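You operate a simulated robot arm through the tools that you are given. There is no shell and no other tool. Be economical: measure what you need, move in short steps, check, and stop when the job is done.

Carry out the task below with a simulated robot arm. There is one attempt and no reset: what you move stays moved.

TASK
Close the middle cabinet drawer.

It is judged by the outcome, as a careful person would: the job done as asked, and still so three seconds after it is handed in. It fails if anything else is knocked over, pushed out of place, dropped, spilled or broken.

THE ROBOT
A 6-joint arm with a two-finger parallel gripper, fixed in place. Base frame: the origin is at the foot of the arm, x ahead of it, y to its left, z up. Lengths are in m, angles in rad, forces in N, time in s.
With the tool pointing down near the work surface it reaches from about 0.1 to 0.6 m from the base axis. Its first joint turns from -1.152 to 1.152 rad. Payload 2.9 kg.
Tool frame: the origin (TCP) lies between the finger pads and is the grasp point; the fingertips stand 0.03 m ahead of it; z points along the fingers, y is the line along which they close. The gripper opens to 0.11 m. The fingers are 0.02 m wide and 0.01 m thick; the gripper's body (0.048 by 0.112 m) begins 0.055 m behind the TCP.
Orientation is told as [roll, pitch, yaw] about the base's x, y, z axes, in that order, counted from this pose: with the fingers straight down and closing along the base's y, the tool's x points along the base's -x, its y along +y and its z along -z.

THE INTERFACE
- The arm moves only by the tool step_arm. Its argument "commands" is text: rows parted by semicolons, each of 7 numbers parted by spaces: the closure, from 0 (fully open) to 1 (shut), then the shift along the base's x, y, z in units of 30 mm (1.0 is 30 mm), then the turn, a rotation vector about the base's x, y, z in units of 4 degrees (1.0 is 4 degrees). In form: hand x y z ax ay az; .... A call has 1 to 8 rows; each row shifts and turns the commanded pose from where the row before left it. A call with a number of a shift or a turn outside -1 to 1 is refused whole. A row lasts 0.2 s, in which the tool goes at most 0.05 m and 0.15 rad; a call with a longer step from one row to the next is refused whole, and so is a gripper value outside its range. A pose out of reach is approached as far as the arm can. The call stops where the force on the tool passes 40 N (or 10 N more than at its start, if that is more) or the arm is blocked; 0.2 s more then pass. The fingers move at their own pace (about 0.108 m/s each) and stop on an object; they squeeze with about 37 N. The grip force told is the motor's: it shows also when the fingers shut on nothing. Time passes only in rows, and 0.2 s behind the last, so rows that do not move let the fingers close. It gives the time, the measured TCP pose, the force on the tool (base axes), the opening and the grip force at its end, in the units of the frame above (readings bear some noise), and new pictures: "show" is both (left out), scene, wrist or none.
- Cameras (640 x 400 px; columns grow to the right, rows downward): "scene" is fixed at [0.072, 0.4569, 1.3519]; the picture's right is [-0.64, -0.77, 0.00], its down [-0.66, 0.54, -0.52] and it looks along [0.40, -0.33, -0.85] (base axes); focal length 376 px, centre (320, 200). "wrist" rides on the gripper at [-0.036, 0, -0.057] in the tool frame; the picture's right is [0.00, -1.00, 0.00], its down [0.97, 0.00, -0.24] and it looks along [0.24, 0.00, 0.97] (tool axes); focal length 218 px, centre (320, 200).
- probe_pixels(camera, pixels): for up to 12 pixels [column, row] of the newest picture of that camera ("zoom" is the newest enlarged one), the place [x, y, z] in the base frame of the surface seen there, good to about 0.002 m. No time passes.
- zoom(camera, box): a new picture of the part [left, top, right, bottom] of that camera's present view, enlarged. No time passes.
- close_job(): hands the job in; it is judged then, once.

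Work in short steps. Measure before you move; look again where a grasp or a placing could have gone wrong, and mend it. You have 60 turns and 120 pictures in all, the two below and enlarged ones among them. Open the gripper and draw the arm clear of the work before you hand the job in, unless the task says otherwise; then end with one line.

The tools are called as name(argument=value, ...) on one line, values as JSON. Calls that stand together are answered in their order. step_arm: Moves the arm, as the interface text tells. Its arguments: {"type":"object","properties":{"commands":{"type":"string"},"show":{"type":"string","enum":["both","scene","wrist","none"]}},"required":["commands"]} The other tools are called the same way: probe_pixels (camera, pixels) gives the place of the surface under pixels of a picture; zoom (camera, box) takes an enlarged picture of a part of a camera's view; close_job () hands the job in.

At the start:

```text
time: 0.0
tool_pos: [0.3819, 0.0713, 0.7512]
orientation: [-0.001, -0.001, 0.001]
wrist_force: [0.0, -0.3, 1.2]
gripper_width: 0.1101
finger_force: 0.2
```

scene: 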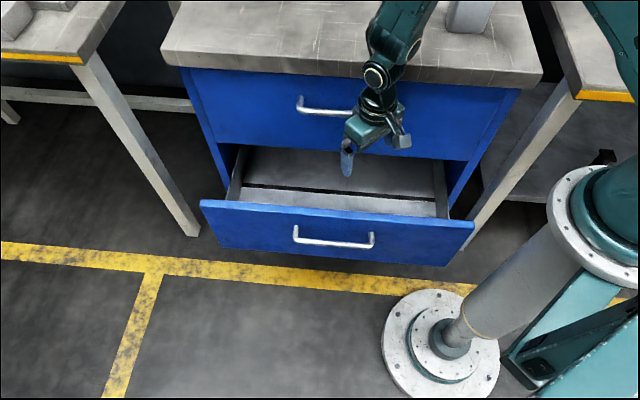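
wrist: 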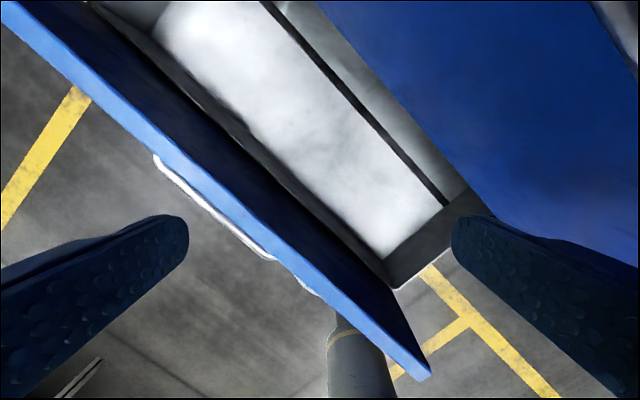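

The scene shows the open drawer, its front top edge from about (203,202) to (473,225) and its handle near (333,241). I'll probe the geometry first.

probe_pixels(camera="scene", pixels=[[205, 202], [338, 213], [470, 225], [225, 245], [340, 256], [450, 263], [298, 238], [333, 243], [370, 244], [240, 120], [450, 140], [325, 112]])

zoom(camera="scene", box=[160, 60, 560, 310])

```text
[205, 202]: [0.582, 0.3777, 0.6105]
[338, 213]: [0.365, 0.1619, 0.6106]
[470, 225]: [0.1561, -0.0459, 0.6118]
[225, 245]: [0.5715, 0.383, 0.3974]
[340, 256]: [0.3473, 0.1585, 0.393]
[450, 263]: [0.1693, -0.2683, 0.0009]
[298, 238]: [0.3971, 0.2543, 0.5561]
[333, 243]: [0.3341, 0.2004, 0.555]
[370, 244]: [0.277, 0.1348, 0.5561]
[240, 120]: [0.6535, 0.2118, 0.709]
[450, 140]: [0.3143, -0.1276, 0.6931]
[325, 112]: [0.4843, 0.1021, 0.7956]
```

```text
1.60 times, centred on (360, 185) of scene
```

zoom: 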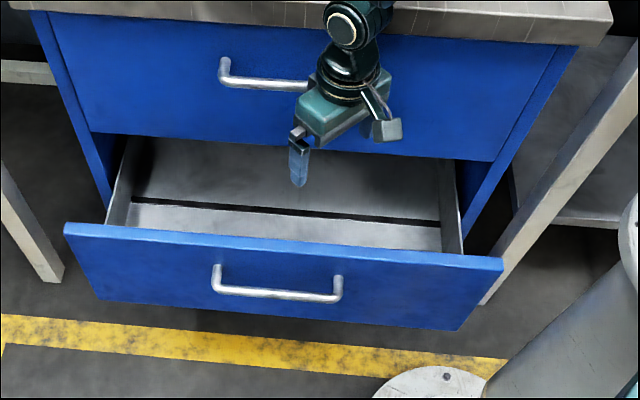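

Front plane faces (-0.707, 0.707). It stands about 0.17 m proud of the upper drawer's face. I'll back the tool out along that normal with the fingers shut, starting the yaw so the fingers line up with the front.

step_arm(commands="1 -0.7 0.7 0 0 0 0; 1 -0.7 0.7 0 0 0 0; 1 -0.4 0.95 0 0 0 -1; 1 -0.4 0.95 0 0 0 -1; 1 -0.3 0.95 0 0 0 -1; 1 -0.2 0.95 0 0 0 -1; 1 0 0.95 0 0 0 -1; 1 0 0.5 0 0 0 -1")

```text
time: 1.8
tool_pos: [0.2986, 0.2707, 0.7509]
orientation: [-0.001, 0.0, -0.423]
wrist_force: [0.3, -0.4, 0.2]
gripper_width: 0.0
finger_force: 36.9
```

scene: 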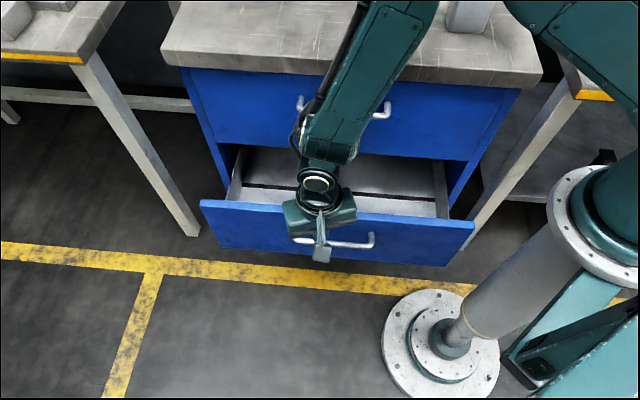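
wrist: 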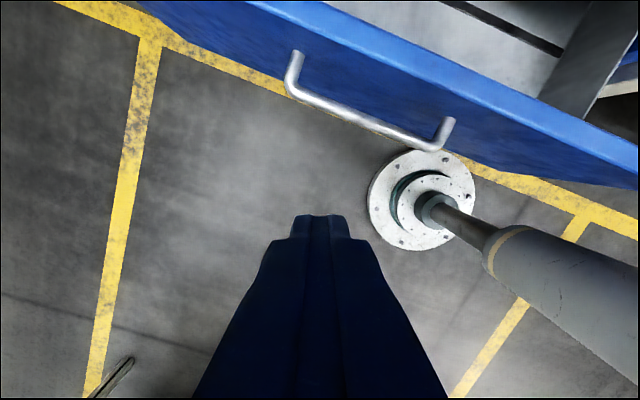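

The tool is clear in front of the drawer. I'll finish the yaw and begin tilting the fingers toward the front.

step_arm(commands="1 0 0 0 0 0 -1; 1 0 0 0 0 0 -1; 1 0 0 0 0 0 -1; 1 0 0 0 0 0 -1; 1 0 0 0 0 0 -1; 1 0 0 0 -1 -1 0; 1 0 0 0 -1 -1 0; 1 0 0 0 -1 -1 0", show="scene")

step_arm(commands="1 0 0 0 -1 -1 0; 1 0 0 0 -1 -1 0; 1 0 0 0 -1 -1 0; 1 0 0 0 -1 -1 0; 1 0 0 0 -1 -1 0")

```text
time: 3.6
tool_pos: [0.3005, 0.2705, 0.7512]
orientation: [-0.007, -0.299, -0.768]
wrist_force: [0.3, -0.3, -0.2]
gripper_width: 0.0001
finger_force: 36.9
```

scene: 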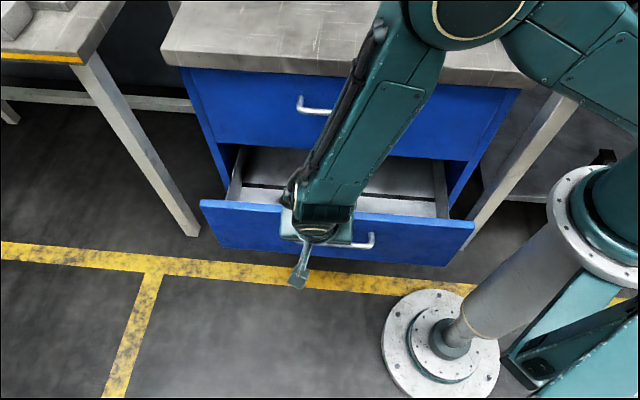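

```text
time: 4.8
tool_pos: [0.3266, 0.2579, 0.7511]
orientation: [-0.018, -0.79, -0.762]
wrist_force: [-0.8, 0.4, -0.5]
gripper_width: 0.0
finger_force: 36.7
out of reach, approached as far as the arm can: row 4, 5
```

scene: 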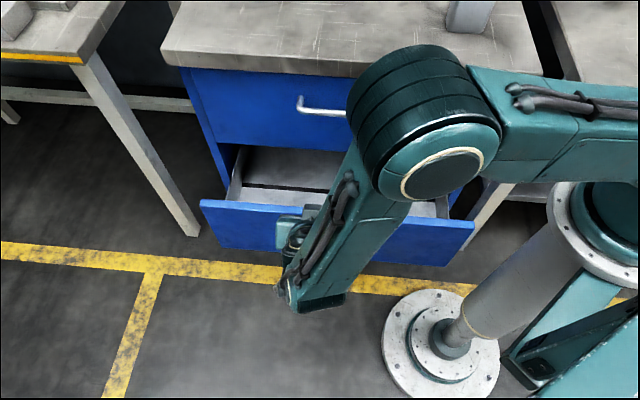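
wrist: 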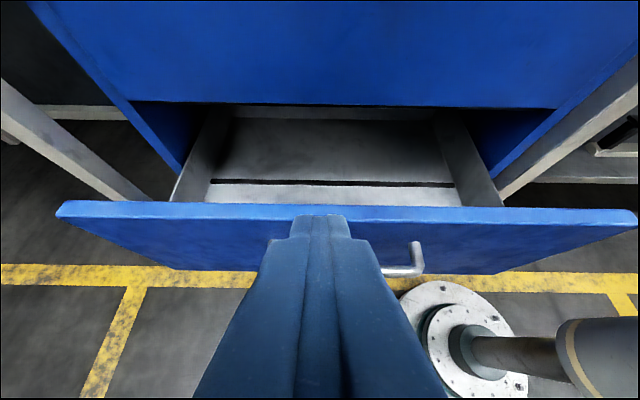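

Tilt is about 45°, with the TCP at u≈-0.05 in front of the front panel and above the handle. I'll lower it so the fingertips reach z≈0.585, between the handle (0.556) and the top edge (0.611).

step_arm(commands="1 0 0 -0.9 0 0 0; 1 0 0 -0.9 0 0 0; 1 0 0 -0.9 0 0 0; 1 0 0 -0.9 0 0 0")

```text
time: 5.8
tool_pos: [0.3259, 0.2567, 0.6416]
orientation: [-0.019, -0.789, -0.76]
wrist_force: [0.7, -0.4, 0.5]
gripper_width: 0.0
finger_force: 37.2
```

scene: 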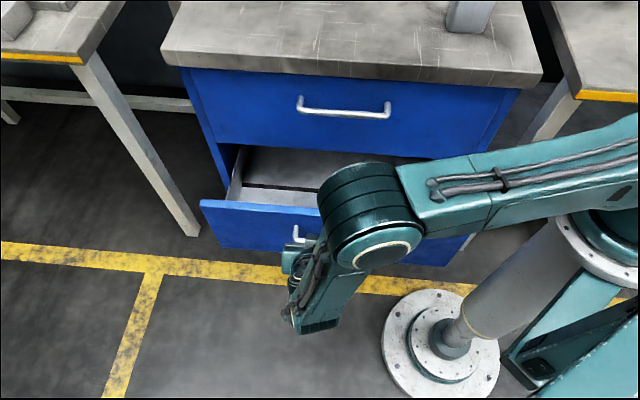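
wrist: 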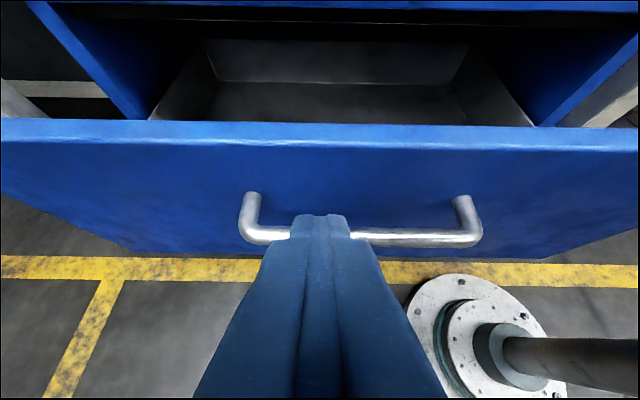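

I'll check how far the elbow is from the cabinet before pushing.

probe_pixels(camera="scene", pixels=[[360, 170], [330, 185], [375, 245], [440, 175], [345, 115], [350, 72]])

step_arm(commands="1 0 0 -0.6 0 0 0; 1 0 0 -0.5 0 0 0", show="wrist")

```text
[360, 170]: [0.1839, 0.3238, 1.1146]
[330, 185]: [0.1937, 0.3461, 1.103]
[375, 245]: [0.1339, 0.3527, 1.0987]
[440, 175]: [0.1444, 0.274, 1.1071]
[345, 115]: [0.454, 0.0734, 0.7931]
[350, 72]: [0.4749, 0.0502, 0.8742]
```

```text
time: 6.4
tool_pos: [0.3251, 0.2563, 0.6097]
orientation: [-0.019, -0.789, -0.762]
wrist_force: [0.1, 0.0, -0.2]
gripper_width: 0.0001
finger_force: 37.0
```

wrist: 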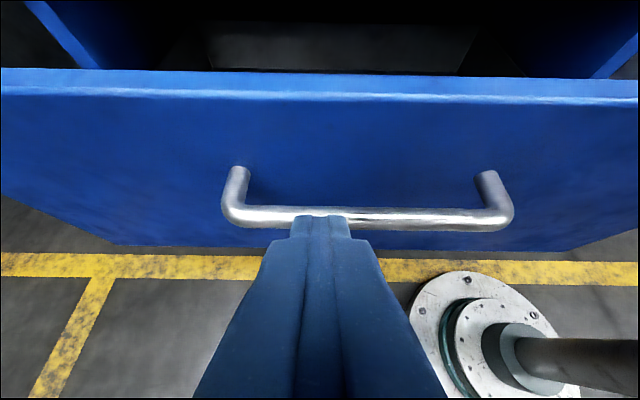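

The tips are at z≈0.588, and the elbow is well clear. I'll approach along (0.707, -0.707) and start a gentle push.

step_arm(commands="1 0.5 -0.5 0 0 0 0; 1 0.5 -0.5 0 0 0 0; 1 0.5 -0.5 0 0 0 0; 1 0.2 -0.2 0 0 0 0; 1 0.2 -0.2 0 0 0 0; 1 0.3 -0.3 0 0 0 0; 1 0.3 -0.3 0 0 0 0")

```text
time: 8.0
tool_pos: [0.3998, 0.1813, 0.6106]
orientation: [-0.018, -0.791, -0.761]
wrist_force: [0.0, 0.1, 1.3]
gripper_width: 0.0001
finger_force: 36.4
```

scene: 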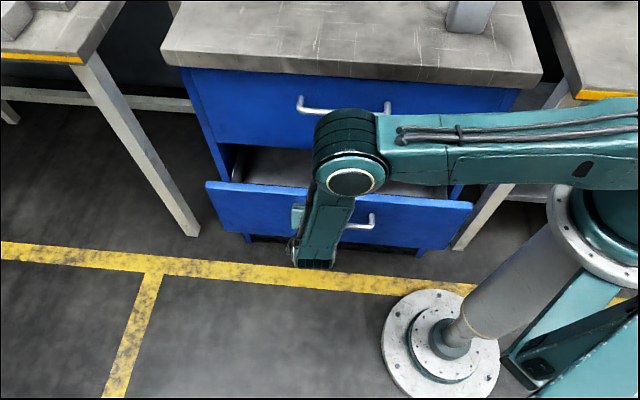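
wrist: 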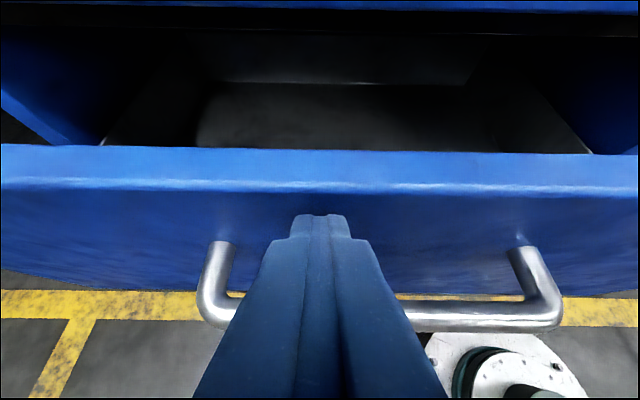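

The drawer is moving in smoothly with contact below the top edge. I'll continue pushing.

step_arm(commands="1 0.4 -0.4 0 0 0 0; 1 0.4 -0.4 0 0 0 0; 1 0.4 -0.4 0 0 0 0; 1 0.4 -0.4 0 0 0 0; 1 0.4 -0.4 0 0 0 0; 1 0.4 -0.4 0 0 0 0; 1 0.2 -0.2 0 0 0 0")

```text
time: 9.6
tool_pos: [0.4789, 0.1027, 0.6107]
orientation: [-0.017, -0.792, -0.76]
wrist_force: [0.0, 0.3, 0.1]
gripper_width: 0.0
finger_force: 37.2
```

scene: 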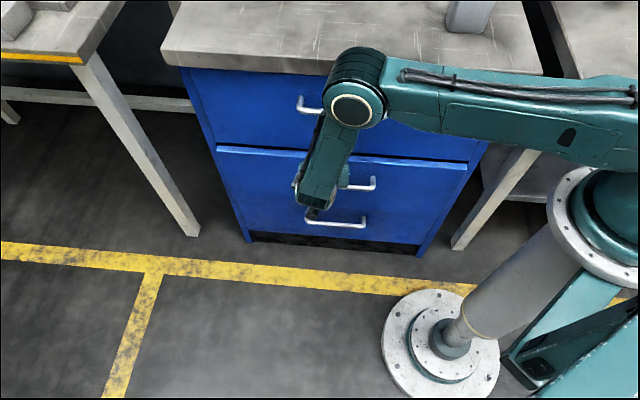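
wrist: 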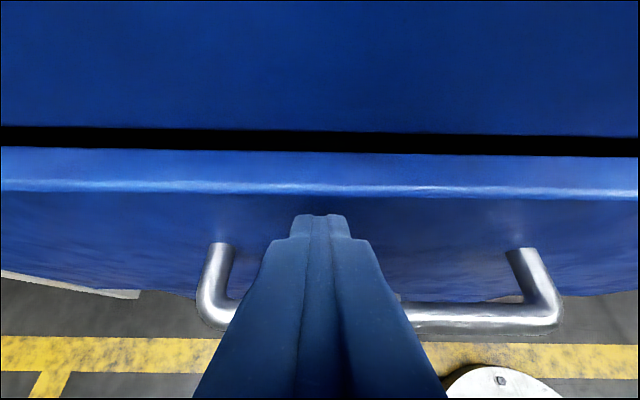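

About 25 mm is left, so I'll push in small steps until the stop is felt.

step_arm(commands="1 0.2 -0.2 0 0 0 0; 1 0.2 -0.2 0 0 0 0; 1 0.15 -0.15 0 0 0 0; 1 0.1 -0.1 0 0 0 0; 1 0 0 0 0 0 0")

probe_pixels(camera="scene", pixels=[[240, 125], [240, 165], [440, 175], [430, 145]])

```text
time: 10.5
tool_pos: [0.4923, 0.0911, 0.6072]
orientation: [-0.021, -0.778, -0.751]
wrist_force: [-3.3, 2.9, 1.0]
gripper_width: 0.0
finger_force: 36.7
stopped in row 4: the force on the tool passed its limit (the readings are from after the stop); the commanded pose is now the measured one
```

scene: 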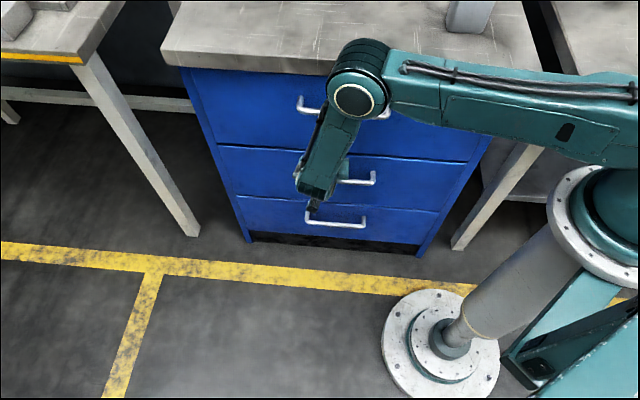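
wrist: 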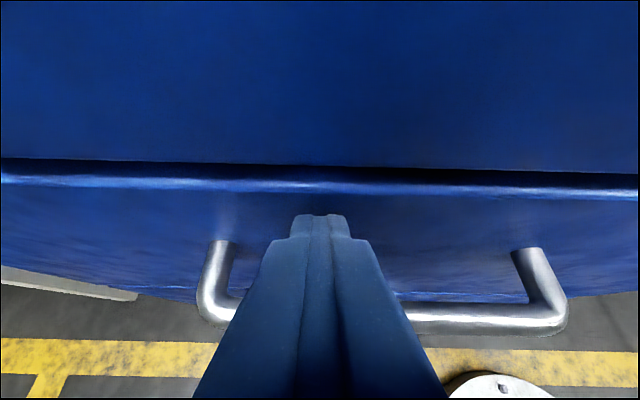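

```text
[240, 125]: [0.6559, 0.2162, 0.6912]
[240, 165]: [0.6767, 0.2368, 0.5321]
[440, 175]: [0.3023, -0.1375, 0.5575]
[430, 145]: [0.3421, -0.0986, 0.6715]
```

The middle front is at u≈-0.311, flush with the upper drawer (-0.311), and it reached a hard stop. I'll back straight off and open the gripper in free space.

step_arm(commands="1 -0.3 0.3 0 0 0 0; 1 -0.6 0.6 0 0 0 0; 1 -0.7 0.7 0 0 0 0; 1 -0.7 0.7 0 0 0 0; 1 -0.7 0.7 0 0 0 0; 1 -0.7 0.7 0 0 0 0; 0 -0.5 0.5 0 0 0 0; 0 0 0 0 0 0 0")

probe_pixels(camera="scene", pixels=[[240, 125], [240, 165], [440, 175], [430, 145], [260, 210]])

zoom(camera="scene", box=[160, 60, 560, 310])

```text
time: 12.3
tool_pos: [0.3665, 0.215, 0.6094]
orientation: [-0.02, -0.78, -0.751]
wrist_force: [0.0, 0.2, 0.0]
gripper_width: 0.1102
finger_force: 0.0
```

scene: 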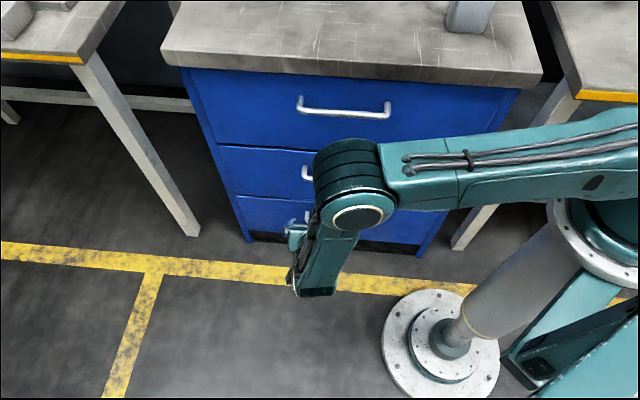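
wrist: 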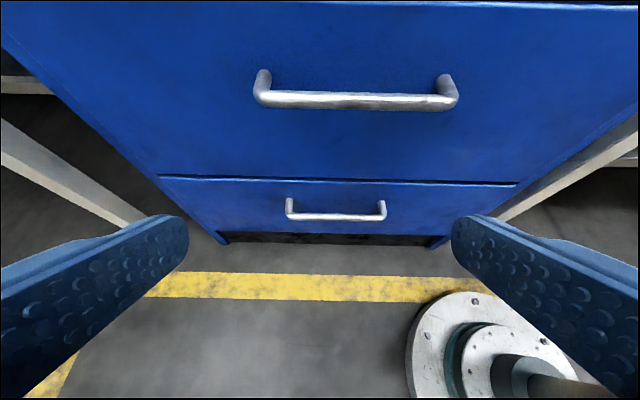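

```text
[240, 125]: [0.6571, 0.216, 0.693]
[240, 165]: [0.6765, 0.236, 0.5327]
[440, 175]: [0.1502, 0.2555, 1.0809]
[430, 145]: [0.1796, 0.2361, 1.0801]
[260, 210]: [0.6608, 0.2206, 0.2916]
```

```text
1.60 times, centred on (360, 185) of scene
```

zoom: 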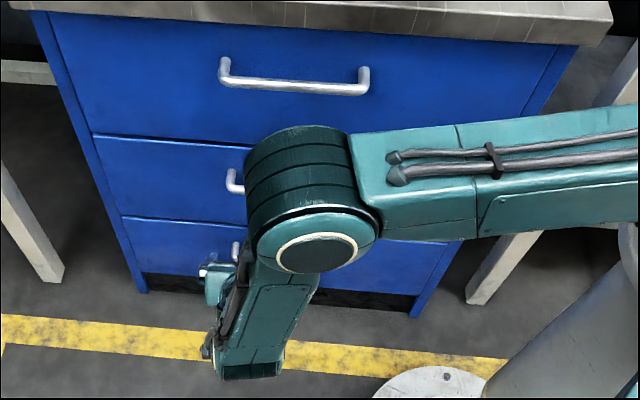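

The drawer stays shut: its face is at u≈-0.311, flush with its neighbours. The arm is clear and the gripper is open, so I'll hand the job in.

close_job()

```text
The job is handed in.
```

The middle drawer is pushed fully shut, flush with the drawers above and below; nothing else was moved, the gripper is open and the arm is clear of the cabinet.
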